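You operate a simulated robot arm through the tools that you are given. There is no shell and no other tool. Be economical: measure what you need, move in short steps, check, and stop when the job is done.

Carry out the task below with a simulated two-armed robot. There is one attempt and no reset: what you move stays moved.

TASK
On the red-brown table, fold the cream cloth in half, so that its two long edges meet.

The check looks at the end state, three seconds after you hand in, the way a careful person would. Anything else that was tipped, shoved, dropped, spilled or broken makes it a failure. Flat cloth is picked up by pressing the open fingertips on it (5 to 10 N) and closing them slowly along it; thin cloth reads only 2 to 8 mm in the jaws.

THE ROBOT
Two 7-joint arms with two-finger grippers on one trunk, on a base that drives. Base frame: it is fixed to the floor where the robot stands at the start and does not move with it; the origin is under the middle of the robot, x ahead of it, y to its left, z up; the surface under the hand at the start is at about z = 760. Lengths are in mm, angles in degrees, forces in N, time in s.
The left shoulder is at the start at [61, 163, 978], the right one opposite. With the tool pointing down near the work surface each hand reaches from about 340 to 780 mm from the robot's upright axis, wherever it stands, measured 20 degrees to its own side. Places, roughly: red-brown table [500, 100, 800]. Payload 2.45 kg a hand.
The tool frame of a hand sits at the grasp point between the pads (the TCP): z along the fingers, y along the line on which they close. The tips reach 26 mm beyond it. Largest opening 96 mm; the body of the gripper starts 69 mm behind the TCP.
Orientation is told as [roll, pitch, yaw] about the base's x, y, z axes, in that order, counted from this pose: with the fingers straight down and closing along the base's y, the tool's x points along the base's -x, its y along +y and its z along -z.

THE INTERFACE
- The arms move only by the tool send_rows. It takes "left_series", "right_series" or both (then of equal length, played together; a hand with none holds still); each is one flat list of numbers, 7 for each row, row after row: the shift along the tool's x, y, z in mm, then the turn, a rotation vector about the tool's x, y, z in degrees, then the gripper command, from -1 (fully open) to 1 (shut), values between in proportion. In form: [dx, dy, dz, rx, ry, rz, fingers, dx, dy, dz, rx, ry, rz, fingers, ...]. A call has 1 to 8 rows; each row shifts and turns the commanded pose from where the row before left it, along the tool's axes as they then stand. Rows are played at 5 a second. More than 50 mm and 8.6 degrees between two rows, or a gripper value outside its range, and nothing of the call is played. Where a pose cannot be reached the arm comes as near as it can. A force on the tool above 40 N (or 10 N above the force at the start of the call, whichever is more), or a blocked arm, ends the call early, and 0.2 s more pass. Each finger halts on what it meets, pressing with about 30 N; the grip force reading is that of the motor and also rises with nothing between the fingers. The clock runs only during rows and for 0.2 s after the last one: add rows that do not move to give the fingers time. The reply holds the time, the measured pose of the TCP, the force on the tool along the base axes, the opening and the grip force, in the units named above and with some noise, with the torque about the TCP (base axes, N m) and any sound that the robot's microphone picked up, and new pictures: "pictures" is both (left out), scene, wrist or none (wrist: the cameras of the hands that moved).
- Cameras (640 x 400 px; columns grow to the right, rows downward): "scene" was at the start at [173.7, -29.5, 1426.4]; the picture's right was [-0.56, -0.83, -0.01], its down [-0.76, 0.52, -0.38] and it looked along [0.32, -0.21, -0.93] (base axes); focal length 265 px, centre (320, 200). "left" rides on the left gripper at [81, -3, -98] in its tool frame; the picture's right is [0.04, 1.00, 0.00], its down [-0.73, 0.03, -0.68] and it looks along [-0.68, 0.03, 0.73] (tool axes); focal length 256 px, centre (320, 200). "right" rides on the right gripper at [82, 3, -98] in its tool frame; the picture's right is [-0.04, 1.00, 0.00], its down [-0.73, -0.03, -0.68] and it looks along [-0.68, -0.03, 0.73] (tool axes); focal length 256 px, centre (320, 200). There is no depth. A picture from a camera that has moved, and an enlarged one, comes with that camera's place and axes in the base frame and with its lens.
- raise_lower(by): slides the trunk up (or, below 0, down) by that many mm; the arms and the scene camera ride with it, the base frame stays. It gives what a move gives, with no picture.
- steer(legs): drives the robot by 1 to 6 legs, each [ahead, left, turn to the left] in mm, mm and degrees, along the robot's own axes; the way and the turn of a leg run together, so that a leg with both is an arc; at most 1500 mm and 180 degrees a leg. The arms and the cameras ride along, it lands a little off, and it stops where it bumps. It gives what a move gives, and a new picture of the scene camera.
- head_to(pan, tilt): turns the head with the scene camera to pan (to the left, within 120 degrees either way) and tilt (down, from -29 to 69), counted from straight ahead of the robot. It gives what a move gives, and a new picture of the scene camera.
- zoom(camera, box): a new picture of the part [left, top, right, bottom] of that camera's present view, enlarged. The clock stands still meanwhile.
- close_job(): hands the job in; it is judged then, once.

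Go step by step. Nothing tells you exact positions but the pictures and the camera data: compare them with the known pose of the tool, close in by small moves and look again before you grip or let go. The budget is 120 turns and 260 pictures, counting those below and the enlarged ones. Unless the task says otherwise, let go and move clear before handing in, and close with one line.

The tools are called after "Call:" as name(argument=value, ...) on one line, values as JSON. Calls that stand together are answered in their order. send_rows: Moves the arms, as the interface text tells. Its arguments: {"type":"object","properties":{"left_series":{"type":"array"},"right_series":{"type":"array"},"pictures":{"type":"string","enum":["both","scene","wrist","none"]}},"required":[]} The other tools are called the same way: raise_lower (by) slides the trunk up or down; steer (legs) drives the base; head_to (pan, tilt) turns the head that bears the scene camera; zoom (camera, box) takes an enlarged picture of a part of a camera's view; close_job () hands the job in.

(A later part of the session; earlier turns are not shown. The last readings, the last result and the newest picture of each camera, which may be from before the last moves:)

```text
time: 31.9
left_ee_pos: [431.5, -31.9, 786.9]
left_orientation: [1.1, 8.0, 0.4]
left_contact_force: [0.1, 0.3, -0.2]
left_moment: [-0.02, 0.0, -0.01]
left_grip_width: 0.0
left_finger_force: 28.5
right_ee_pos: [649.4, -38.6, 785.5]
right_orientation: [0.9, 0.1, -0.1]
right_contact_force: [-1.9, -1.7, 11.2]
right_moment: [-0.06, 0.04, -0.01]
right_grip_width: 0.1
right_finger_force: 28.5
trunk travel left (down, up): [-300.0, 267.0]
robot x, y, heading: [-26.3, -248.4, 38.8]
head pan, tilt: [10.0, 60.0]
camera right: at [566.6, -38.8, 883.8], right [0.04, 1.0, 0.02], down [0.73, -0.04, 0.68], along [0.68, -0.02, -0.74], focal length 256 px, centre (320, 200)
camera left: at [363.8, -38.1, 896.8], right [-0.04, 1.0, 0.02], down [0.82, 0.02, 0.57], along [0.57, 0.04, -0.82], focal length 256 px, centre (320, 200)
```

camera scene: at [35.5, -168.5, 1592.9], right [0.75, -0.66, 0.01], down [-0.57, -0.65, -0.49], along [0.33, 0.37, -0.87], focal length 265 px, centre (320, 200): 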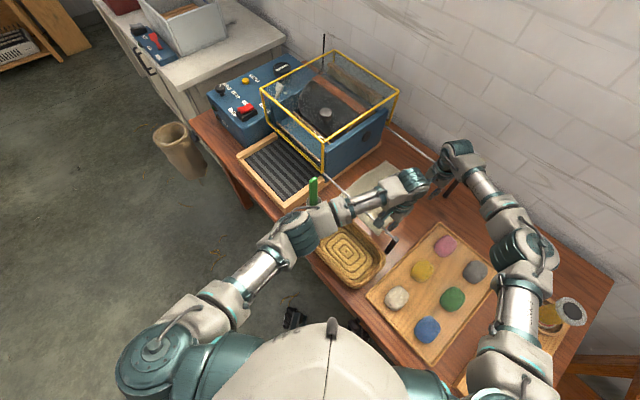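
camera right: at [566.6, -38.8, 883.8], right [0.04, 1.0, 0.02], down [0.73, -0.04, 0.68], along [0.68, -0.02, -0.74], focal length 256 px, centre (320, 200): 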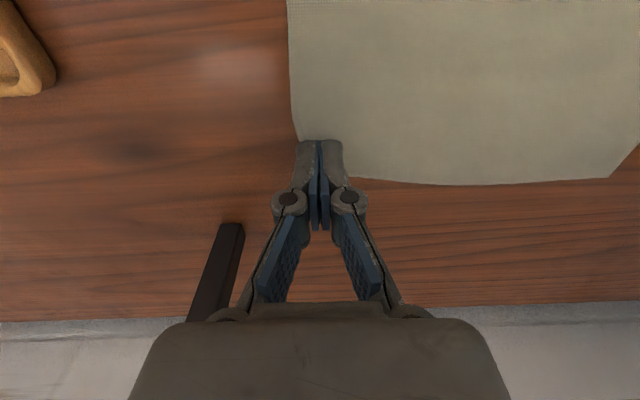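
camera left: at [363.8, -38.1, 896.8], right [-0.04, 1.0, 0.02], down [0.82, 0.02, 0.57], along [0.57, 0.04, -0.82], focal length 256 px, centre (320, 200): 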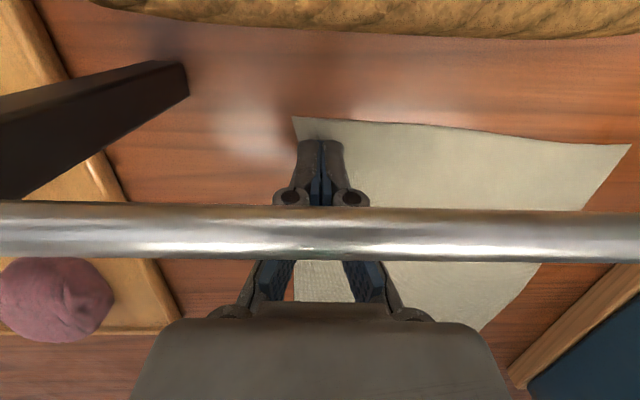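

Widths read about 0 again, though the edge did follow the fingers. I lift 15 mm to see whether anything is held.

Call:
send_rows(left_series=[1, 0, -7, 0, 0, 0, 1, 1, 0, -8, 0, 0, 0, 1, 0, 0, 0, 0, 0, 0, 1], right_series=[0, 0, -7, 0, 0, 0, 1, 0, 0, -8, 0, 0, 0, 1, 0, 0, 0, 0, 0, 0, 1], pictures="wrist")

```text
time: 32.7
left_ee_pos: [432.5, -33.0, 802.9]
left_orientation: [1.1, 8.0, 0.4]
left_contact_force: [0.7, -0.4, -0.1]
left_moment: [-0.04, 0.02, 0.03]
left_grip_width: 0.1
left_finger_force: 28.3
right_ee_pos: [647.3, -38.7, 800.2]
right_orientation: [0.8, 0.3, -0.1]
right_contact_force: [0.5, -1.4, -0.7]
right_moment: [-0.02, 0.0, 0.0]
right_grip_width: 0.0
right_finger_force: 28.2
trunk travel left (down, up): [-300.0, 267.0]
robot x, y, heading: [-27.8, -252.9, 38.5]
head pan, tilt: [10.0, 60.0]
camera right: at [567.5, -38.5, 898.1], right [0.04, 1.0, 0.01], down [0.74, -0.04, 0.68], along [0.68, -0.02, -0.74], focal length 256 px, centre (320, 200)
camera left: at [365.0, -37.8, 911.2], right [-0.04, 1.0, 0.02], down [0.82, 0.02, 0.57], along [0.57, 0.04, -0.82], focal length 256 px, centre (320, 200)
```

right: 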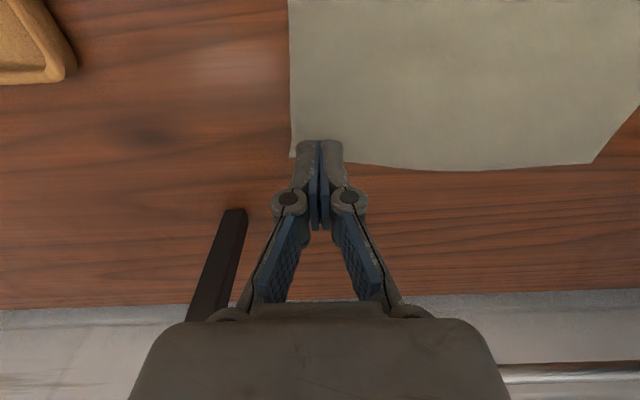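
left: 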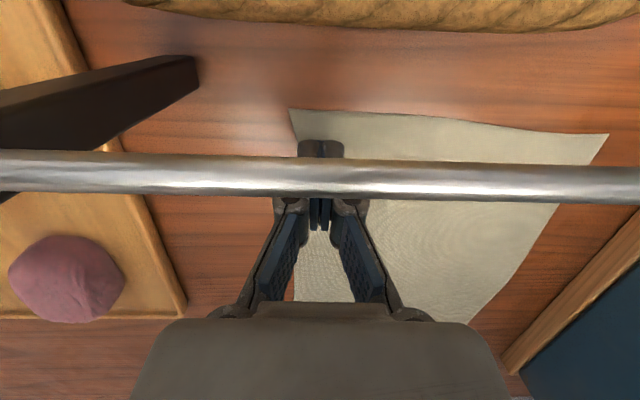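

Nothing is held yet. I'll take a wider bite: 40 mm open, centred about 30 mm inside the edge, with both feet fully on the cloth.

Call:
send_rows(left_series=[0, 8, 0, 0, 0, 0, 0.6, 0, 7, 0, 0, 0, 0, 0.167, 0, 0, 0, 0, 0, 0, 0.167, -1, 0, 8, 0, 0, 0, 0.167, -0.7, 0, 5, 0, 0, 0, 0.167, 0, 0, 0, 0, 0, 0, 0.167, 0, 0, 0, 0, 0, 0, 0.167], right_series=[0, 7, 0, 0, 0, 0, 0.6, 0, 7, 0, 0, 0, 0, 0.167, 0, 0, 0, 0, 0, 0, 0.167, 0, 0, 8, 0, 0, 0, 0.167, 0, 0, 4, 0, 0, 0, 0.167, 0, 0, 0.5, 0, 0, 0, 0.167, 0, 0, 0, 0, 0, 0, 0.167], pictures="wrist")

```text
time: 34.3
left_ee_pos: [432.6, -17.0, 789.8]
left_orientation: [1.0, 8.0, 0.4]
left_contact_force: [0.1, 0.3, 0.1]
left_moment: [-0.01, -0.01, 0.0]
left_grip_width: 39.9
left_finger_force: 0.0
right_ee_pos: [648.6, -24.5, 789.2]
right_orientation: [1.0, 0.1, -0.1]
right_contact_force: [0.5, 1.2, 0.1]
right_moment: [0.06, -0.02, -0.03]
right_grip_width: 40.0
right_finger_force: 0.1
trunk travel left (down, up): [-300.0, 267.0]
robot x, y, heading: [-28.0, -248.3, 38.5]
head pan, tilt: [10.0, 60.0]
camera right: at [567.6, -24.5, 885.7], right [0.04, 1.0, 0.02], down [0.74, -0.04, 0.68], along [0.68, -0.02, -0.74], focal length 256 px, centre (320, 200)
camera left: at [364.7, -22.5, 899.1], right [-0.04, 1.0, 0.02], down [0.82, 0.02, 0.57], along [0.57, 0.04, -0.82], focal length 256 px, centre (320, 200)
```

right: 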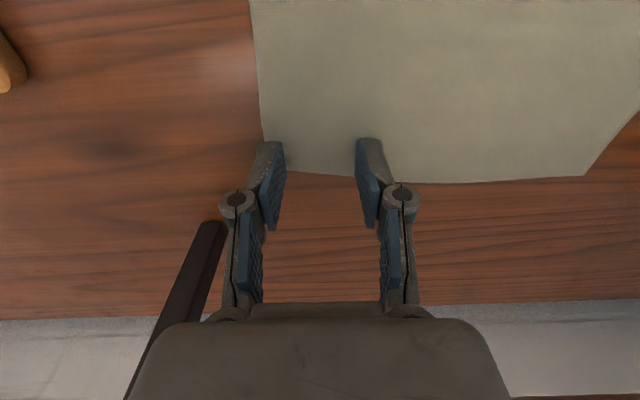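
left: 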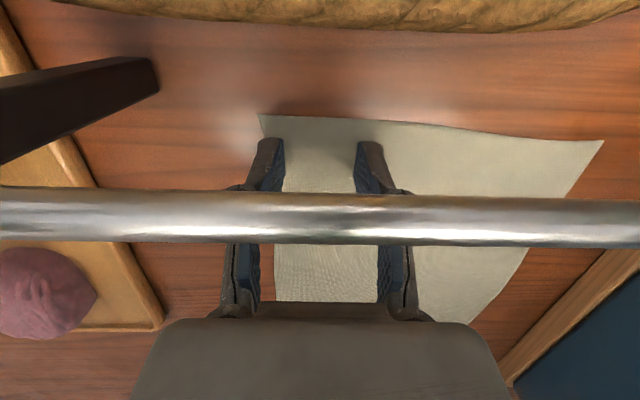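

Call:
send_rows(left_series=[-0.3, 0, 2, 0, 0, 0, 0.167, 0, 0, 0, 0, 0, 0, 0.167], right_series=[0, 0, 2.5, 0, 0, 0, 0.167, 0, 0, 0, 0, 0, 0, 0.167], pictures="none")

```text
time: 34.9
left_ee_pos: [432.9, -17.2, 787.6]
left_orientation: [0.9, 7.9, 0.4]
left_contact_force: [0.2, 0.6, 0.7]
left_moment: [-0.06, -0.02, 0.02]
left_grip_width: 40.4
left_finger_force: 0.4
right_ee_pos: [648.4, -24.1, 786.5]
right_orientation: [1.0, 0.1, -0.1]
right_contact_force: [0.7, -0.7, 7.9]
right_moment: [-0.26, 0.01, 0.04]
right_grip_width: 41.4
right_finger_force: 1.3
trunk travel left (down, up): [-300.0, 267.0]
robot x, y, heading: [-24.7, -252.0, 38.5]
head pan, tilt: [10.0, 60.0]
```

The torque shows only the outer finger of the right hand presses, because both hands have about 1° of roll. I level both and press again.

Call:
send_rows(left_series=[0, 0, 0, 1.0, 0, 0, 0.167, -0.2, 0, 1, 0, 0, 0, 0.167, 0, 0, 0, 0, 0, 0, 0.167], right_series=[0, 0, -1.5, 1.0, 0, 0, 0.167, 0, 0, 1.2, 0, 0, 0, 0.167, 0, 0, 0, 0, 0, 0, 0.167], pictures="none")

```text
time: 35.7
left_ee_pos: [430.9, -16.1, 786.9]
left_orientation: [0.0, 7.9, 0.3]
left_contact_force: [1.4, 0.5, 9.3]
left_moment: [0.05, -0.1, -0.01]
left_grip_width: 41.0
left_finger_force: 1.2
right_ee_pos: [647.7, -24.5, 787.1]
right_orientation: [-0.1, 0.1, -0.2]
right_contact_force: [-0.9, -0.5, 2.1]
right_moment: [0.06, 0.02, -0.03]
right_grip_width: 40.1
right_finger_force: 0.1
trunk travel left (down, up): [-300.0, 267.0]
robot x, y, heading: [-27.8, -249.9, 38.6]
head pan, tilt: [10.0, 60.0]
```

Call:
send_rows(right_series=[0, 0, 1.1, 0, 0, 0, 0.167, 0, 0, 0, 0, 0, 0, 0.167], pictures="none")

```text
time: 36.3
left_ee_pos: [431.1, -16.0, 787.0]
left_orientation: [0.2, 7.9, 0.3]
left_contact_force: [0.6, 0.7, 9.5]
left_moment: [-0.05, -0.08, -0.01]
left_grip_width: 38.4
left_finger_force: 0.0
right_ee_pos: [648.1, -24.3, 785.4]
right_orientation: [0.0, 0.0, -0.1]
right_contact_force: [-0.3, -1.0, 8.4]
right_moment: [-0.04, 0.01, -0.01]
right_grip_width: 40.8
right_finger_force: 0.1
trunk travel left (down, up): [-300.0, 267.0]
robot x, y, heading: [-27.4, -249.9, 38.6]
head pan, tilt: [10.0, 60.0]
```

Both are balanced at about 9 N. I close slowly.

Call:
send_rows(left_series=[0, 0, 0, 0, 0, 0, 0.27, 0, 0, 0, 0, 0, 0, 0.37, 0, 0, 0, 0, 0, 0, 0.47, 0, 0, 0, 0, 0, 0, 0.57, 0, 0, 0, 0, 0, 0, 0.67, 0, 0, 0, 0, 0, 0, 0.77], right_series=[0, 0, 0, 0, 0, 0, 0.27, 0, 0, 0, 0, 0, 0, 0.37, 0, 0, 0, 0, 0, 0, 0.47, 0, 0, 0, 0, 0, 0, 0.57, 0, 0, 0, 0, 0, 0, 0.67, 0, 0, 0, 0, 0, 0, 0.77], pictures="wrist")

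```text
time: 37.7
left_ee_pos: [431.7, -17.7, 787.1]
left_orientation: [0.2, 7.8, 0.5]
left_contact_force: [1.1, -0.1, 15.6]
left_moment: [0.02, -0.13, -0.03]
left_grip_width: 9.7
left_finger_force: 0.0
right_ee_pos: [648.6, -24.7, 787.4]
right_orientation: [0.0, 0.0, -0.1]
right_contact_force: [2.2, 2.2, 18.7]
right_moment: [0.07, -0.01, 0.0]
right_grip_width: 10.2
right_finger_force: 0.0
trunk travel left (down, up): [-300.0, 267.0]
robot x, y, heading: [-27.5, -248.7, 38.5]
head pan, tilt: [10.0, 60.0]
camera right: at [566.5, -22.4, 884.5], right [0.04, 1.0, 0.0], down [0.73, -0.03, 0.68], along [0.68, -0.03, -0.73], focal length 256 px, centre (320, 200)
camera left: at [362.5, -20.8, 896.9], right [-0.05, 1.0, 0.01], down [0.82, 0.03, 0.57], along [0.57, 0.03, -0.82], focal length 256 px, centre (320, 200)
```

right: 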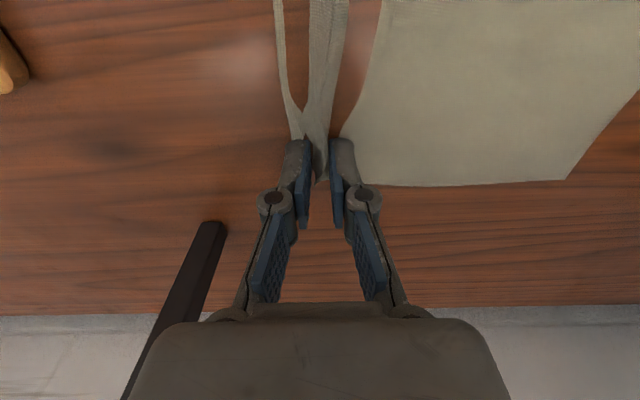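
left: 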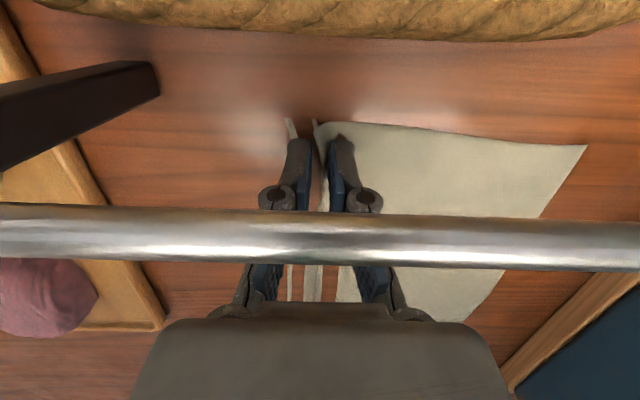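

A clear ridge now runs between both pairs of fingers. I finish closing.

Call:
send_rows(left_series=[0, 0, -0.5, 0, 0, 0, 0.85, 0, 0, 0, 0, 0, 0, 0.93, 0, 0, 0, 0, 0, 0, 1, 0, 0, 0, 0, 0, 0, 1, 0, 0, 0, 0, 0, 0, 1], right_series=[0, 0, -0.7, 0, 0, 0, 0.85, 0, 0, 0, 0, 0, 0, 0.93, 0, 0, 0, 0, 0, 0, 1, 0, 0, 0, 0, 0, 0, 1, 0, 0, 0, 0, 0, 0, 1], pictures="wrist")

```text
time: 38.9
left_ee_pos: [431.1, -18.2, 787.4]
left_orientation: [0.1, 7.9, 0.5]
left_contact_force: [1.0, -0.3, 7.0]
left_moment: [0.01, -0.03, 0.01]
left_grip_width: 4.4
left_finger_force: 28.6
right_ee_pos: [647.6, -25.0, 786.5]
right_orientation: [-0.1, 0.1, 0.0]
right_contact_force: [1.1, 0.4, 6.9]
right_moment: [0.18, -0.01, -0.03]
right_grip_width: 1.9
right_finger_force: 27.7
trunk travel left (down, up): [-300.0, 267.0]
robot x, y, heading: [-29.2, -248.5, 38.6]
head pan, tilt: [10.0, 60.0]
camera right: at [566.8, -23.1, 884.1], right [0.04, 1.0, 0.0], down [0.73, -0.03, 0.68], along [0.68, -0.03, -0.73], focal length 256 px, centre (320, 200)
camera left: at [362.9, -21.2, 896.8], right [-0.05, 1.0, 0.01], down [0.82, 0.03, 0.57], along [0.57, 0.03, -0.82], focal length 256 px, centre (320, 200)
```

right: 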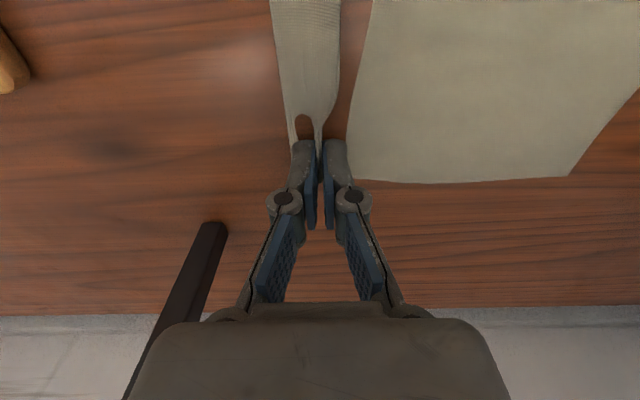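
left: 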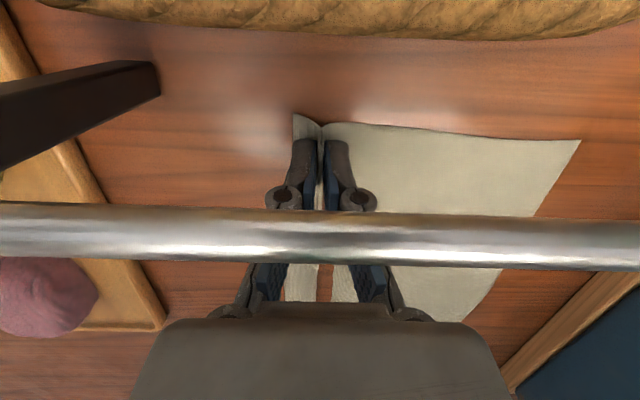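

Both are gripped (4.4 and 1.9 mm). I lift 40 mm gently and check.

Call:
send_rows(left_series=[1.4, 0, -10, 0, 0, 0, 1, 1.4, 0, -10, 0, 0, 0, 1, 1.4, 0, -10, 0, 0, 0, 1, 1.4, 0, -10, 0, 0, 0, 1, 0, 0, 0, 0, 0, 0, 1], right_series=[0, 0, -10, 0, 0, 0, 1, 0, 0, -10, 0, 0, 0, 1, 0, 0, -10, 0, 0, 0, 1, 0, 0, -10, 0, 0, 0, 1, 0, 0, 0, 0, 0, 0, 1], pictures="both")

```text
time: 40.1
left_ee_pos: [433.1, -17.4, 827.6]
left_orientation: [-0.1, 8.0, 0.4]
left_contact_force: [-1.6, -0.2, -4.7]
left_moment: [0.0, -0.03, 0.04]
left_grip_width: 0.8
left_finger_force: 25.7
right_ee_pos: [648.4, -24.7, 824.8]
right_orientation: [-0.1, 0.2, -0.1]
right_contact_force: [0.3, 5.5, -13.5]
right_moment: [0.15, -0.12, -0.07]
right_grip_width: 2.3
right_finger_force: 34.6
trunk travel left (down, up): [-300.0, 267.0]
robot x, y, heading: [-29.7, -251.2, 38.8]
head pan, tilt: [10.0, 60.0]
camera scene: at [36.1, -168.8, 1592.8], right [0.75, -0.66, 0.01], down [-0.57, -0.65, -0.49], along [0.33, 0.37, -0.87], focal length 265 px, centre (320, 200)
camera right: at [567.8, -22.5, 923.3], right [0.04, 1.0, 0.0], down [0.74, -0.03, 0.68], along [0.68, -0.03, -0.74], focal length 256 px, centre (320, 200)
camera left: at [364.5, -21.2, 936.8], right [-0.05, 1.0, 0.01], down [0.82, 0.03, 0.57], along [0.57, 0.03, -0.82], focal length 256 px, centre (320, 200)
```

scene: 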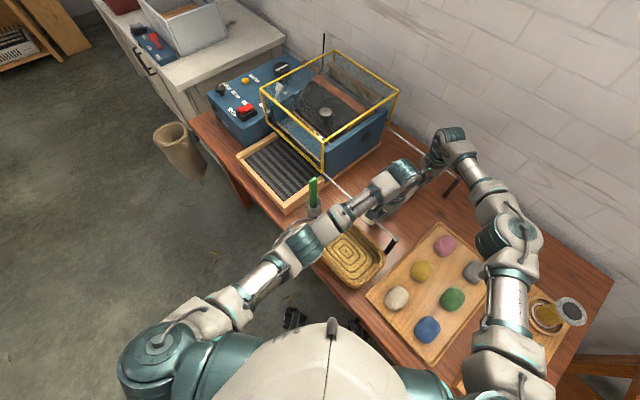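
right: 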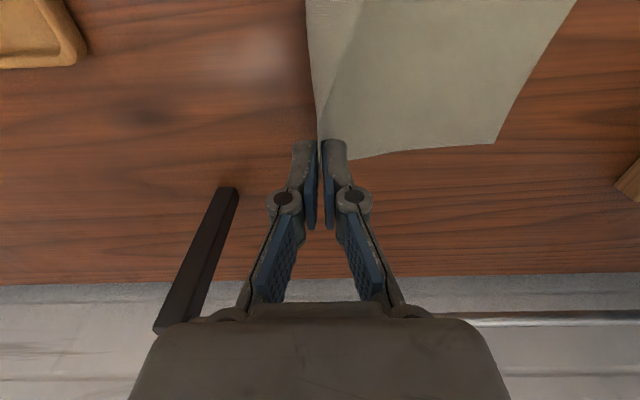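
left: 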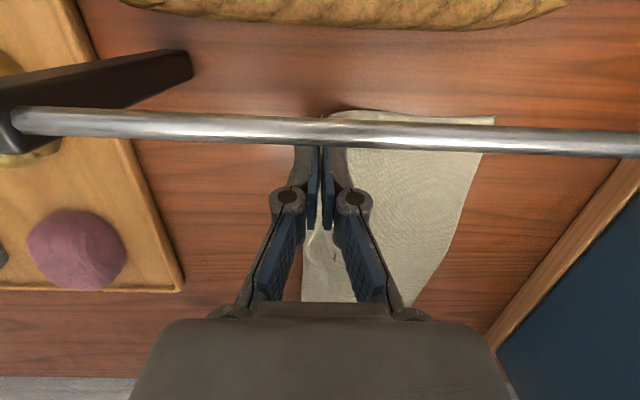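

Both hands hold the cloth, and it slid right, so its left edge is now at y≈102. I lift further to see how the held edge hangs.

Call:
send_rows(left_series=[1.7, 3, -12, 0, 0, 0, 1, 1.7, 3, -12, 0, 0, 0, 1, 1.7, 3, -12, 0, 0, 0, 1, 1.7, 3, -12, 0, 0, 0, 1, 1.7, 3, -12, 0, 0, 0, 1, 0, 0, 0, 0, 0, 0, 1], right_series=[0, 4, -12, 0, 0, 0, 1, 0, 4, -12, 0, 0, 0, 1, 0, 4, -12, 0, 0, 0, 1, 0, 4, -12, 0, 0, 0, 1, 0, 4, -12, 0, 0, 0, 1, 0, 0, 0, 0, 0, 0, 1], pictures="both")

Call:
zoom(camera="scene", box=[320, 140, 520, 265])

```text
time: 41.5
left_ee_pos: [433.1, -2.1, 888.9]
left_orientation: [0.1, 8.0, 0.3]
left_contact_force: [-0.7, -0.8, -0.8]
left_moment: [-0.05, -0.02, 0.01]
left_grip_width: 6.5
left_finger_force: 31.9
right_ee_pos: [650.4, -4.9, 886.1]
right_orientation: [-0.2, 0.3, 0.0]
right_contact_force: [-0.7, 2.1, 2.6]
right_moment: [0.07, 0.04, -0.03]
right_grip_width: 3.8
right_finger_force: 27.0
trunk travel left (down, up): [-300.0, 267.0]
robot x, y, heading: [-25.3, -243.2, 38.3]
head pan, tilt: [10.0, 60.0]
camera scene: at [36.5, -169.0, 1592.9], right [0.75, -0.66, 0.01], down [-0.57, -0.65, -0.49], along [0.33, 0.37, -0.87], focal length 265 px, centre (320, 200)
camera right: at [569.2, -2.4, 983.4], right [0.04, 1.0, 0.0], down [0.74, -0.03, 0.68], along [0.68, -0.03, -0.74], focal length 256 px, centre (320, 200)
camera left: at [365.8, -6.0, 997.4], right [-0.05, 1.0, 0.01], down [0.82, 0.03, 0.57], along [0.57, 0.03, -0.82], focal length 256 px, centre (320, 200)
```

scene: 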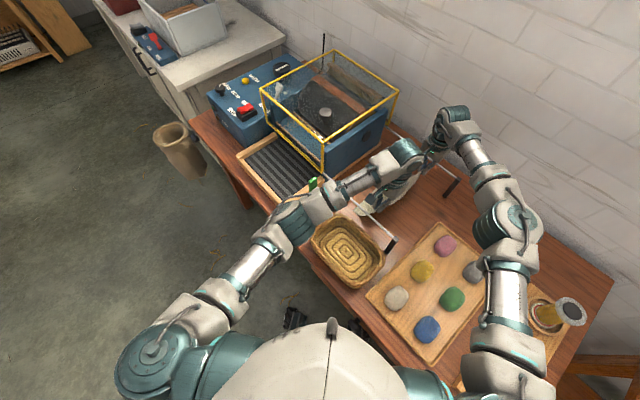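
right: 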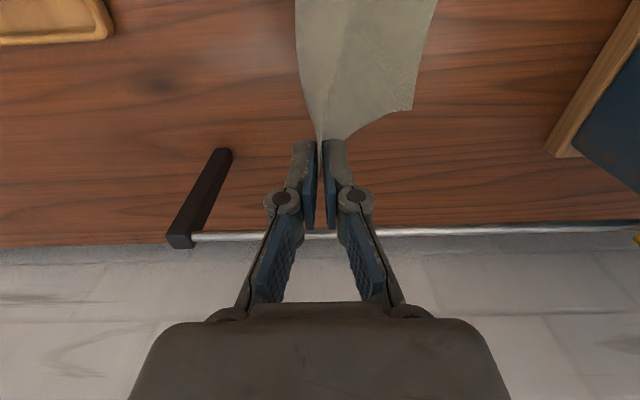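
left: 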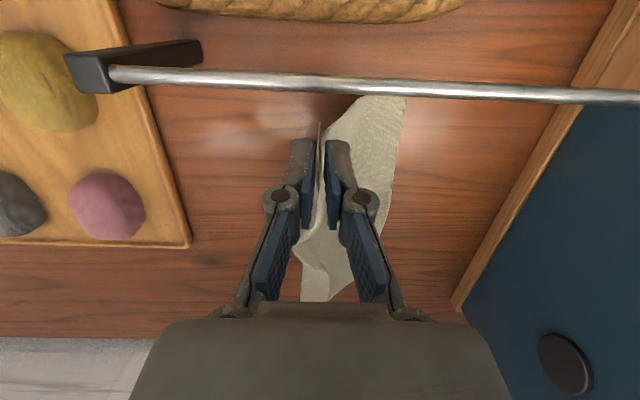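

```text
3.20 times, centred on (420, 202) of scene
camera zoom: at [36.5, -169.0, 1592.9], right [0.75, -0.66, 0.01], down [-0.57, -0.65, -0.49], along [0.33, 0.37, -0.87], focal length 848 px, centre (0, 192)
```

zoom: 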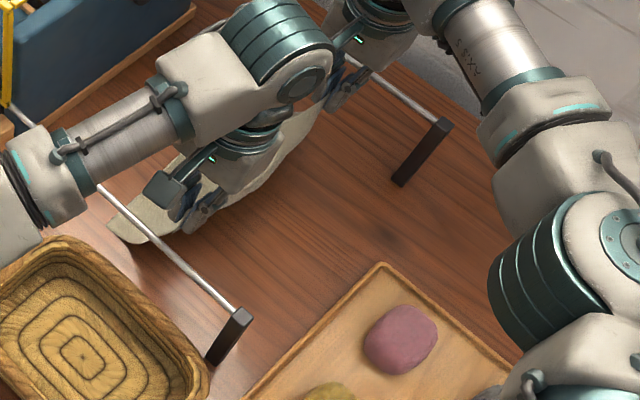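

The held ridge leaves a flap of about 30 mm on its −y side. So I'll lift the cloth clear and lay it the other way: bottom edge landing toward −y, hands returning toward −y, so the flap faces outward and lies flat.

Call:
send_rows(left_series=[0.2, 0, -12.1, 0, 0, 0, 1, 0.2, 0, -12.1, 0, 0, 0, 1, 0.2, 0, -12.1, 0, 0, 0, 1, 0.2, 0, -12.1, 0, 0, 0, 1, 0.2, 0, -12.1, 0, 0, 0, 1, 0.2, 0, -12.1, 0, 0, 0, 1, 0.2, 0, -12.1, 0, 0, 0, 1, 0.2, 0, -12.1, 0, 0, 0, 1], right_series=[-1.5, 0, -12, 0, 0, 0, 1, -1.5, 0, -12, 0, 0, 0, 1, -1.5, 0, -12, 0, 0, 0, 1, -1.5, 0, -12, 0, 0, 0, 1, -1.5, 0, -12, 0, 0, 0, 1, -1.5, 0, -12, 0, 0, 0, 1, -1.5, 0, -12, 0, 0, 0, 1, -1.5, 0, -12, 0, 0, 0, 1], pictures="both")

```text
time: 43.3
left_ee_pos: [443.6, -0.7, 985.7]
left_orientation: [0.0, 8.0, 0.4]
left_contact_force: [0.6, 0.0, 1.6]
left_moment: [-0.01, 0.01, -0.02]
left_grip_width: 2.5
left_finger_force: 35.0
right_ee_pos: [661.6, -4.6, 981.5]
right_orientation: [-0.1, 0.3, -0.1]
right_contact_force: [-0.2, -0.6, 0.3]
right_moment: [0.02, -0.04, -0.04]
right_grip_width: 3.5
right_finger_force: 27.1
trunk travel left (down, up): [-300.0, 267.0]
robot x, y, heading: [-29.3, -247.5, 38.5]
head pan, tilt: [10.0, 60.0]
camera scene: at [35.8, -168.4, 1593.0], right [0.75, -0.66, 0.01], down [-0.57, -0.65, -0.49], along [0.33, 0.37, -0.87], focal length 265 px, centre (320, 200)
camera right: at [581.5, -1.2, 1079.8], right [0.04, 1.0, 0.0], down [0.74, -0.03, 0.68], along [0.68, -0.03, -0.74], focal length 256 px, centre (320, 200)
camera left: at [376.0, -5.8, 1094.0], right [-0.05, 1.0, 0.01], down [0.82, 0.03, 0.57], along [0.57, 0.03, -0.82], focal length 256 px, centre (320, 200)
```

scene: 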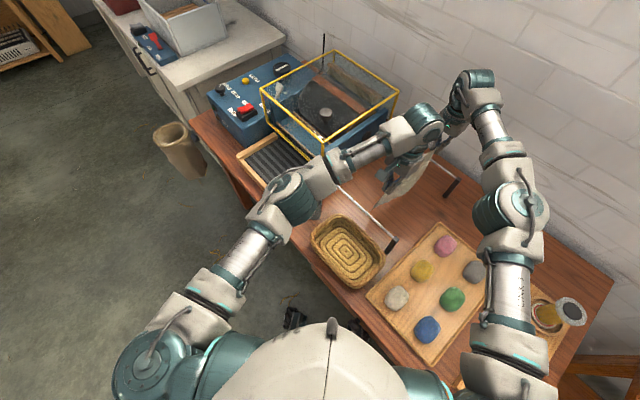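
right: 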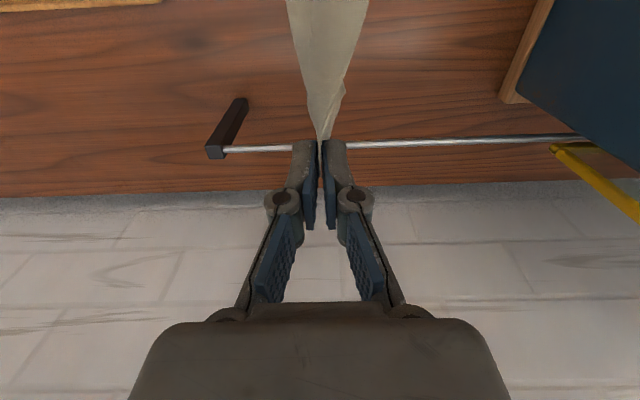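
left: 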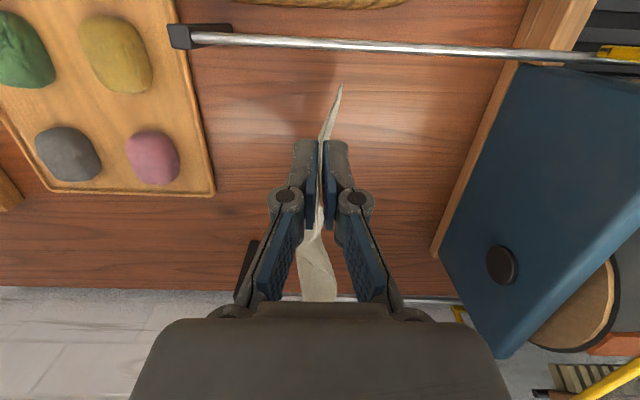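

The cloth hangs free between the hands. I'll zoom to see the flap and the bottom edge.

Call:
zoom(camera="scene", box=[350, 100, 478, 220])

Call:
zoom(camera="right", box=[240, 0, 400, 160])

Call:
zoom(camera="left", box=[240, 70, 420, 320])

```text
3.33 times, centred on (414, 160) of scene
camera zoom: at [35.8, -168.4, 1593.0], right [0.75, -0.66, 0.01], down [-0.57, -0.65, -0.49], along [0.33, 0.37, -0.87], focal length 883 px, centre (7, 333)
```

zoom: 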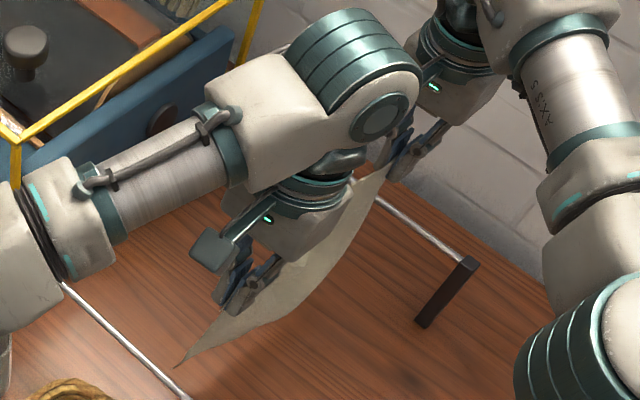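

```text
2.50 times, centred on (320, 80) of right
camera zoom: at [581.5, -1.2, 1079.8], right [0.04, 1.0, 0.0], down [0.74, -0.03, 0.68], along [0.68, -0.03, -0.74], focal length 640 px, centre (320, 500)
```

zoom: 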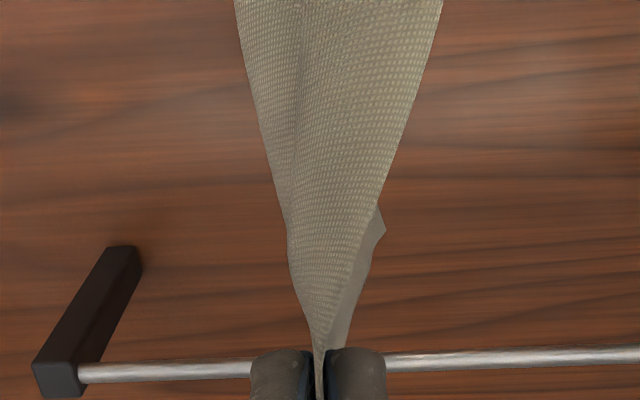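

```text
1.60 times, centred on (330, 195) of left
camera zoom: at [376.0, -5.8, 1094.0], right [-0.05, 1.0, 0.01], down [0.82, 0.03, 0.57], along [0.57, 0.03, -0.82], focal length 410 px, centre (304, 208)
```

zoom: 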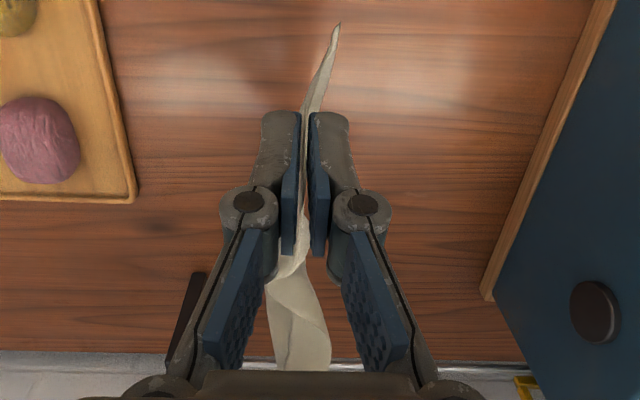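

The hang shows a large bite: about 40 mm of flap plus the ridge. I'll lay the cloth flat again with its body toward +y, release, and regrip with a smaller bite now that the hands are level.

Call:
send_rows(left_series=[-1.7, 12, 11.9, 0, 0, 0, 1, -1.7, 12, 11.9, 0, 0, 0, 1, -1.7, 12, 11.9, 0, 0, 0, 1, -1.7, 12, 11.9, 0, 0, 0, 1, -1.7, 12, 11.9, 0, 0, 0, 1, 0, 0, 0, 0, 0, 0, 1, 0, 0, 0, 0, 0, 0, 1], right_series=[0, 12, 12, 0, 0, 0, 1, 0, 12, 12, 0, 0, 0, 1, 0, 12, 12, 0, 0, 0, 1, 0, 12, 12, 0, 0, 0, 1, 0, 12, 12, 0, 0, 0, 1, 0, 0, 0, 0, 0, 0, 1, 0, 0, 0, 0, 0, 0, 1], pictures="none")

Call:
send_rows(left_series=[-2, -10, 14, 0, 0, 0, 1, -2, -10, 14, 0, 0, 0, 1, -2, -10, 14, 0, 0, 0, 1, -2, -11, 14, 0, 0, 0, 1, -2, -11, 14, 0, 0, 0, 1, -2, -11, 14, 0, 0, 0, 1, -2, -13, 13, 0, 0, 0, 1, -2, -14, 13, 0, 0, 0, 1], right_series=[0, -10, 14, 0, 0, 0, 1, 0, -10, 14, 0, 0, 0, 1, 0, -10, 14, 0, 0, 0, 1, 0, -11, 14, 0, 0, 0, 1, 0, -11, 14, 0, 0, 0, 1, 0, -11, 14, 0, 0, 0, 1, 0, -13, 13, 0, 0, 0, 1, 0, -14, 13, 0, 0, 0, 1], pictures="wrist")

```text
time: 44.9
left_ee_pos: [443.6, 59.1, 925.3]
left_orientation: [0.0, 8.0, 0.4]
left_contact_force: [-0.9, 0.1, -0.8]
left_moment: [0.04, -0.01, -0.01]
left_grip_width: 1.2
left_finger_force: 27.6
right_ee_pos: [645.6, 34.2, 927.5]
right_orientation: [-0.1, 0.2, -0.1]
right_contact_force: [0.1, -0.3, -0.4]
right_moment: [0.01, -0.04, 0.02]
right_grip_width: 3.6
right_finger_force: 27.2
right hand out of reach, approached as far as the arm can: row 2, 3, 4, 5
trunk travel left (down, up): [-300.0, 267.0]
robot x, y, heading: [-26.4, -250.6, 38.6]
head pan, tilt: [10.0, 60.0]
```

```text
time: 46.7
left_ee_pos: [444.2, -32.7, 811.2]
left_orientation: [0.1, 8.1, 0.4]
left_contact_force: [-0.2, 3.8, -0.7]
left_moment: [0.12, 0.04, -0.03]
left_grip_width: 1.8
left_finger_force: 33.5
right_ee_pos: [641.2, -60.9, 817.8]
right_orientation: [-0.1, 0.2, 0.0]
right_contact_force: [1.2, 6.8, -2.2]
right_moment: [-0.01, -0.04, -0.04]
right_grip_width: 3.3
right_finger_force: 27.2
trunk travel left (down, up): [-300.0, 267.0]
robot x, y, heading: [-27.9, -250.2, 38.4]
head pan, tilt: [10.0, 60.0]
camera right: at [561.4, -57.8, 914.1], right [0.04, 1.0, 0.0], down [0.74, -0.03, 0.68], along [0.68, -0.03, -0.74], focal length 256 px, centre (320, 200)
camera left: at [376.7, -36.0, 921.4], right [-0.05, 1.0, 0.01], down [0.82, 0.03, 0.57], along [0.57, 0.03, -0.82], focal length 256 px, centre (320, 200)
```

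right: 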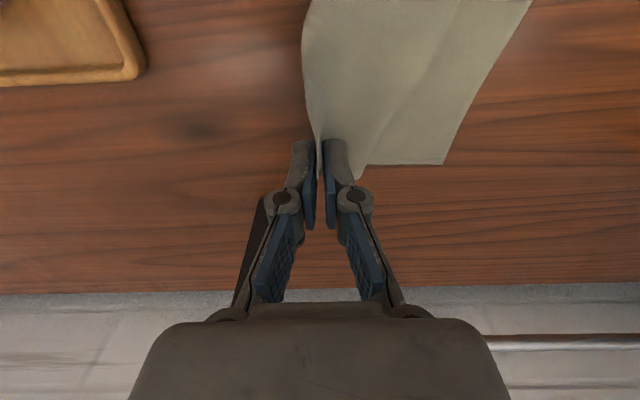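
left: 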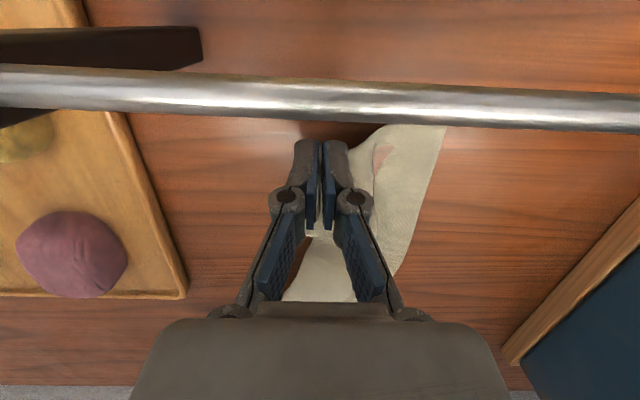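

The right arm ran out of reach at the far left, so I'll lower the trunk later. I even up the hands and lower to the table.

Call:
send_rows(left_series=[-0.7, -7, 5, 0, 0, 0, 1, -0.7, -7, 5, 0, 0, 0, 1, -0.7, -7, 5, 0, 0, 0, 1, -0.7, -7, 5, 0, 0, 0, 1, 0, 0, 0, 0, 0, 0, 1], right_series=[0, 0, 7, 0, 0, 0, 1, 0, 0, 7, 0, 0, 0, 1, 0, 0, 7, 0, 0, 0, 1, 0, 0, 7, 0, 0, 0, 1, 0, 0, 0, 0, 0, 0, 1], pictures="wrist")

```text
time: 47.9
left_ee_pos: [442.9, -60.4, 792.2]
left_orientation: [0.0, 8.0, 0.3]
left_contact_force: [-1.1, -0.9, 0.6]
left_moment: [0.1, -0.03, 0.03]
left_grip_width: 0.7
left_finger_force: 26.1
right_ee_pos: [640.5, -59.9, 788.5]
right_orientation: [-0.1, 0.2, -0.1]
right_contact_force: [1.0, -2.4, 2.8]
right_moment: [0.03, -0.09, 0.03]
right_grip_width: 0.9
right_finger_force: 29.7
trunk travel left (down, up): [-300.0, 267.0]
robot x, y, heading: [-28.2, -249.0, 38.6]
head pan, tilt: [10.0, 60.0]
camera right: at [560.2, -57.8, 887.1], right [0.04, 1.0, 0.0], down [0.74, -0.03, 0.68], along [0.68, -0.03, -0.74], focal length 256 px, centre (320, 200)
camera left: at [377.1, -63.5, 901.3], right [-0.05, 1.0, 0.01], down [0.82, 0.03, 0.57], along [0.57, 0.03, -0.82], focal length 256 px, centre (320, 200)
```

right: 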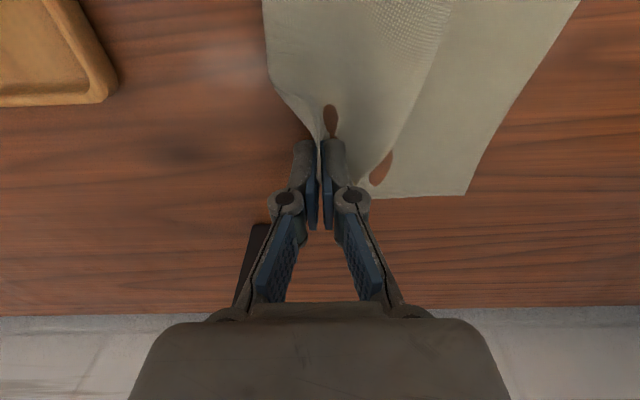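
left: 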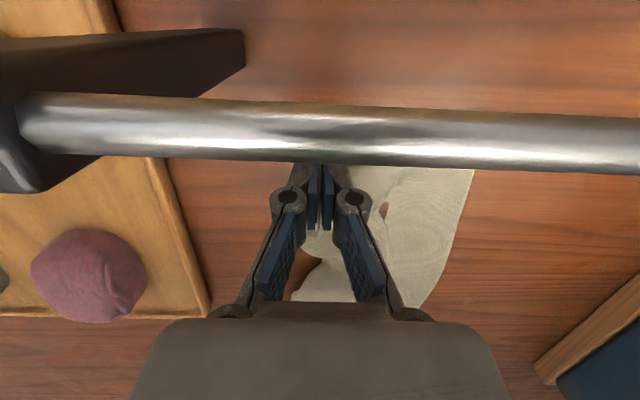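

I drag gently toward −y to straighten the body, then release and lift clear to look.

Call:
send_rows(left_series=[0, -11, 0, 0, 0, 0, 1, 0, -11, 0, 0, 0, 0, 1, 0, -11, 0, 0, 0, 0, 1, 0, 0, 0, 0, 0, 0, 0.9, 0, 0, 0, 0, 0, 0, 0.8, 0, 0, 0, 0, 0, 0, 0.6, 0, 0, 0, 0, 0, 0, 0.5, 0, 0, 0, 0, 0, 0, 0.5], right_series=[0, -11, 0, 0, 0, 0, 1, 0, -11, 0, 0, 0, 0, 1, 0, -11, 0, 0, 0, 0, 1, 0, 0, 0, 0, 0, 0, 0.9, 0, 0, 0, 0, 0, 0, 0.8, 0, 0, 0, 0, 0, 0, 0.6, 0, 0, 0, 0, 0, 0, 0.5, 0, 0, 0, 0, 0, 0, 0.5], pictures="wrist")

```text
time: 49.7
left_ee_pos: [443.5, -93.9, 792.9]
left_orientation: [0.0, 8.0, 0.3]
left_contact_force: [-0.5, 0.2, 0.5]
left_moment: [-0.02, 0.03, 0.01]
left_grip_width: 24.1
left_finger_force: 0.1
right_ee_pos: [640.8, -92.6, 790.2]
right_orientation: [-0.2, 0.2, -0.1]
right_contact_force: [1.3, -0.7, 0.9]
right_moment: [0.02, 0.01, 0.0]
right_grip_width: 23.8
right_finger_force: 0.1
trunk travel left (down, up): [-300.0, 267.0]
robot x, y, heading: [-28.5, -247.5, 38.5]
head pan, tilt: [10.0, 60.0]
camera right: at [560.4, -90.3, 887.8], right [0.04, 1.0, 0.0], down [0.74, -0.03, 0.68], along [0.68, -0.03, -0.74], focal length 256 px, centre (320, 200)
camera left: at [376.9, -97.2, 901.9], right [-0.05, 1.0, 0.01], down [0.82, 0.03, 0.57], along [0.57, 0.03, -0.82], focal length 256 px, centre (320, 200)
```

right: 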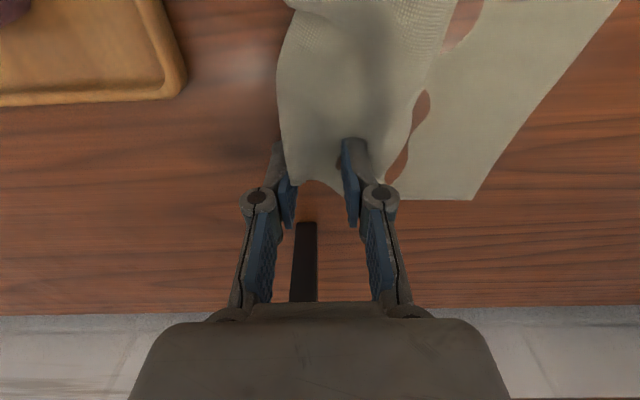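
left: 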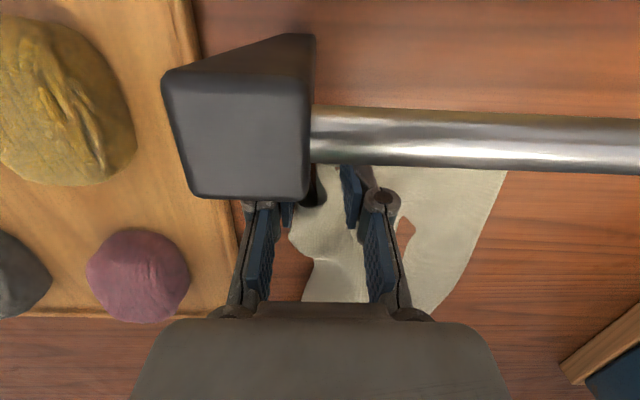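

Call:
send_rows(left_series=[2, 0, -20, 0, 0, 0, 0.3, 4, 0, -30, 0, 0, 0, 0.3, 5, 0, -35, 0, 0, 0, 0.3, 5, 0, -40, 0, 0, 0, 0.3, 5, 0, -40, 0, 0, 0, 0.3, 0, 0, 0, 0, 0, 0, 0.3], right_series=[0, 0, -20, 0, 0, 0, 0.3, 0, 0, -30, 0, 0, 0, 0.3, 0, 0, -35, 0, 0, 0, 0.3, 0, 0, -40, 0, 0, 0, 0.3, 0, 0, -40, 0, 0, 0, 0.3, 0, 0, 0, 0, 0, 0, 0.3], pictures="both")

```text
time: 51.1
left_ee_pos: [447.8, -93.5, 960.4]
left_orientation: [-0.1, 8.1, 0.4]
left_contact_force: [0.2, 1.1, -0.1]
left_moment: [0.02, 0.01, 0.02]
left_grip_width: 33.6
left_finger_force: 0.2
right_ee_pos: [641.1, -94.7, 953.6]
right_orientation: [-0.2, 0.2, 0.0]
right_contact_force: [0.0, 0.5, -0.6]
right_moment: [0.0, 0.01, 0.01]
right_grip_width: 33.5
right_finger_force: 0.1
trunk travel left (down, up): [-300.0, 267.0]
robot x, y, heading: [-28.5, -250.5, 38.4]
head pan, tilt: [10.0, 60.0]
camera scene: at [37.1, -168.2, 1592.6], right [0.75, -0.66, 0.01], down [-0.57, -0.65, -0.49], along [0.33, 0.37, -0.87], focal length 265 px, centre (320, 200)
camera right: at [560.7, -91.3, 1051.7], right [0.04, 1.0, 0.0], down [0.74, -0.03, 0.68], along [0.68, -0.03, -0.74], focal length 256 px, centre (320, 200)
camera left: at [379.6, -96.7, 1068.0], right [-0.05, 1.0, 0.01], down [0.82, 0.03, 0.57], along [0.57, 0.03, -0.82], focal length 256 px, centre (320, 200)
```

scene: 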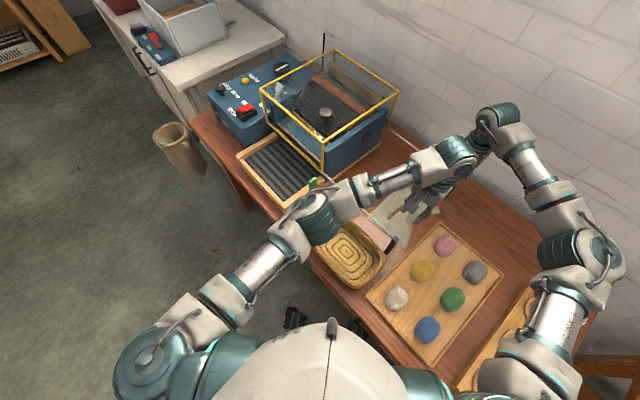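
right: 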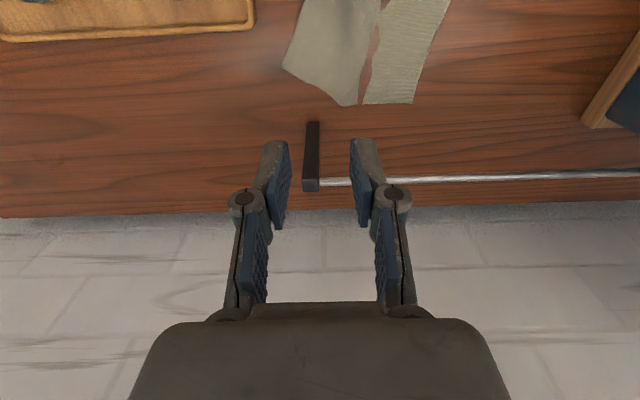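
left: 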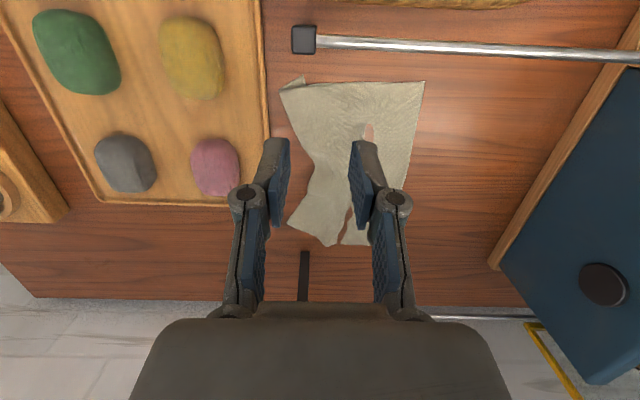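

Call:
zoom(camera="left", box=[240, 60, 460, 260])

Call:
zoom(camera="right", box=[240, 0, 480, 120])

```text
2.00 times, centred on (350, 160) of left
camera zoom: at [379.6, -96.7, 1068.0], right [-0.05, 1.0, 0.01], down [0.82, 0.03, 0.57], along [0.57, 0.03, -0.82], focal length 512 px, centre (260, 280)
```

zoom: 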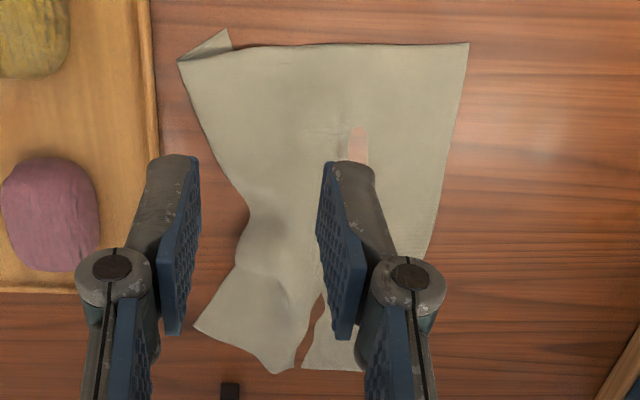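

```text
2.67 times, centred on (360, 60) of right
camera zoom: at [560.7, -91.3, 1051.7], right [0.04, 1.0, 0.0], down [0.74, -0.03, 0.68], along [0.68, -0.03, -0.74], focal length 683 px, centre (213, 573)
```

zoom: 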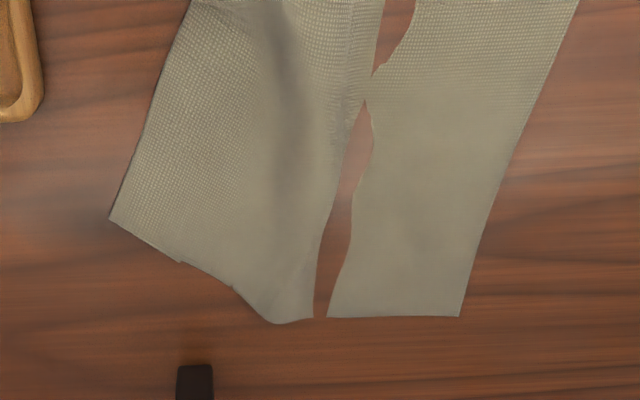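

The cloth is rumpled, but its left edge (about (428,23) to (683,9)) is clean. I'll lower the trunk for reach, then grip that left edge with a small bite and let gravity straighten the rest.

Call:
send_rows(left_series=[5, 10, -35, 0, 0, 0, 0.5, 3, 20, -20, 0, 0, 0, 0.5, 0, 30, 0, 0, 0, 0, 0.5, 0, 30, 0, 0, 0, 0, 0.5, 0, 11, 0, 0, 0, 0, 0.5, 0, 0, 0, 0, 0, 0, 0.5], right_series=[0, 10, -35, 0, 0, 0, 0.5, 0, 20, -20, 0, 0, 0, 0.5, 0, 20, 0, 0, 0, 0, 0.5, 0, 20, 0, 0, 0, 0, 0.5, 0, 19, 0, 0, 0, 0, 0.5, 0, 0, 0, 0, 0, 0, 0.5], pictures="none")

Call:
raise_lower(by=-100)

Call:
head_to(pan=14, tilt=50)

Call:
zoom(camera="right", box=[200, 0, 520, 200])

Call:
zoom(camera="left", box=[150, 40, 470, 240])

```text
time: 52.5
left_ee_pos: [446.4, 7.2, 1016.2]
left_orientation: [0.1, 8.1, 0.5]
left_contact_force: [1.0, -1.5, 0.2]
left_moment: [0.0, -0.01, 0.0]
left_grip_width: 24.1
left_finger_force: 0.1
right_ee_pos: [642.3, -3.6, 1009.7]
right_orientation: [-0.1, 0.1, -0.1]
right_contact_force: [-0.4, -0.6, 0.8]
right_moment: [-0.01, -0.02, 0.0]
right_grip_width: 24.3
right_finger_force: 0.0
trunk travel left (down, up): [-300.0, 267.0]
robot x, y, heading: [-30.0, -250.2, 38.6]
head pan, tilt: [10.0, 60.0]
```

```text
time: 53.9
left_ee_pos: [444.9, 7.4, 917.0]
left_orientation: [0.1, 7.8, 0.3]
left_contact_force: [-0.4, -0.8, 0.6]
left_moment: [0.0, 0.02, -0.01]
left_grip_width: 24.0
left_finger_force: 0.0
right_ee_pos: [641.1, -4.2, 911.6]
right_orientation: [-0.1, 0.1, -0.1]
right_contact_force: [0.3, -0.2, 0.9]
right_moment: [0.04, 0.04, -0.02]
right_grip_width: 24.1
right_finger_force: 0.0
trunk travel left (down, up): [-200.0, 367.0]
robot x, y, heading: [-32.6, -251.5, 38.4]
head pan, tilt: [10.0, 60.0]
```

```text
time: 54.6
left_ee_pos: [447.3, 8.2, 915.0]
left_orientation: [0.1, 7.9, 0.3]
left_contact_force: [0.0, 0.1, 0.2]
left_moment: [0.01, -0.01, -0.01]
left_grip_width: 24.0
left_finger_force: 0.1
right_ee_pos: [642.5, -2.8, 910.8]
right_orientation: [-0.1, 0.2, -0.1]
right_contact_force: [-1.0, -0.5, 0.5]
right_moment: [-0.04, -0.02, -0.01]
right_grip_width: 24.1
right_finger_force: 0.0
trunk travel left (down, up): [-200.0, 367.0]
robot x, y, heading: [-28.1, -245.0, 38.3]
head pan, tilt: [14.0, 50.0]
camera scene: at [96.1, -111.4, 1500.8], right [0.79, -0.61, 0.01], down [-0.47, -0.62, -0.64], along [0.39, 0.5, -0.77], focal length 265 px, centre (320, 200)
```

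scene: 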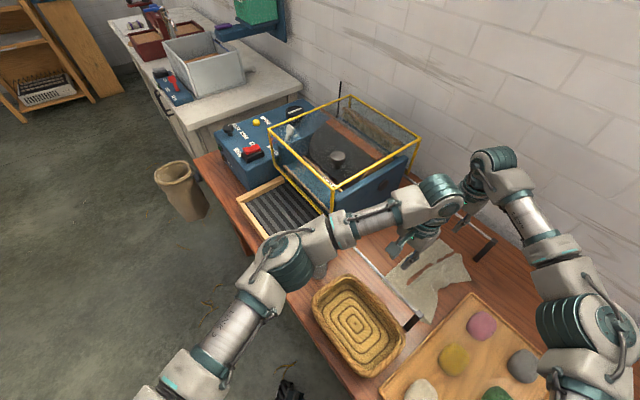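

```text
2.00 times, centred on (360, 100) of right
camera zoom: at [561.6, -0.9, 1007.8], right [0.04, 1.0, 0.0], down [0.74, -0.03, 0.68], along [0.68, -0.03, -0.74], focal length 512 px, centre (240, 400)
```

zoom: 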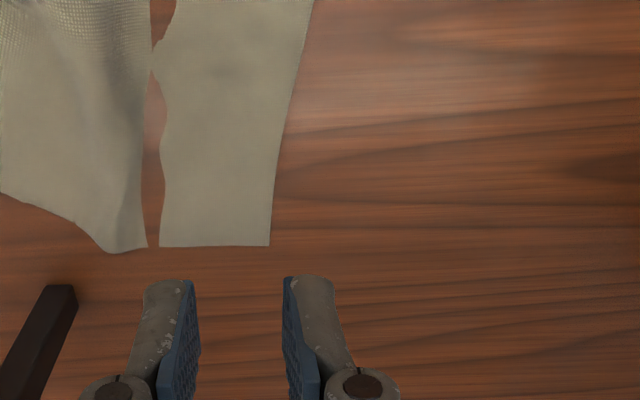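

```text
2.00 times, centred on (310, 140) of left
camera zoom: at [379.0, 4.1, 1023.8], right [-0.05, 1.0, 0.01], down [0.82, 0.03, 0.57], along [0.57, 0.03, -0.82], focal length 512 px, centre (340, 320)
```

zoom: 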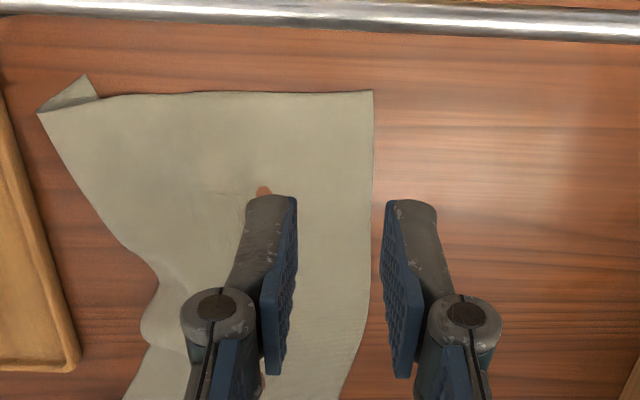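

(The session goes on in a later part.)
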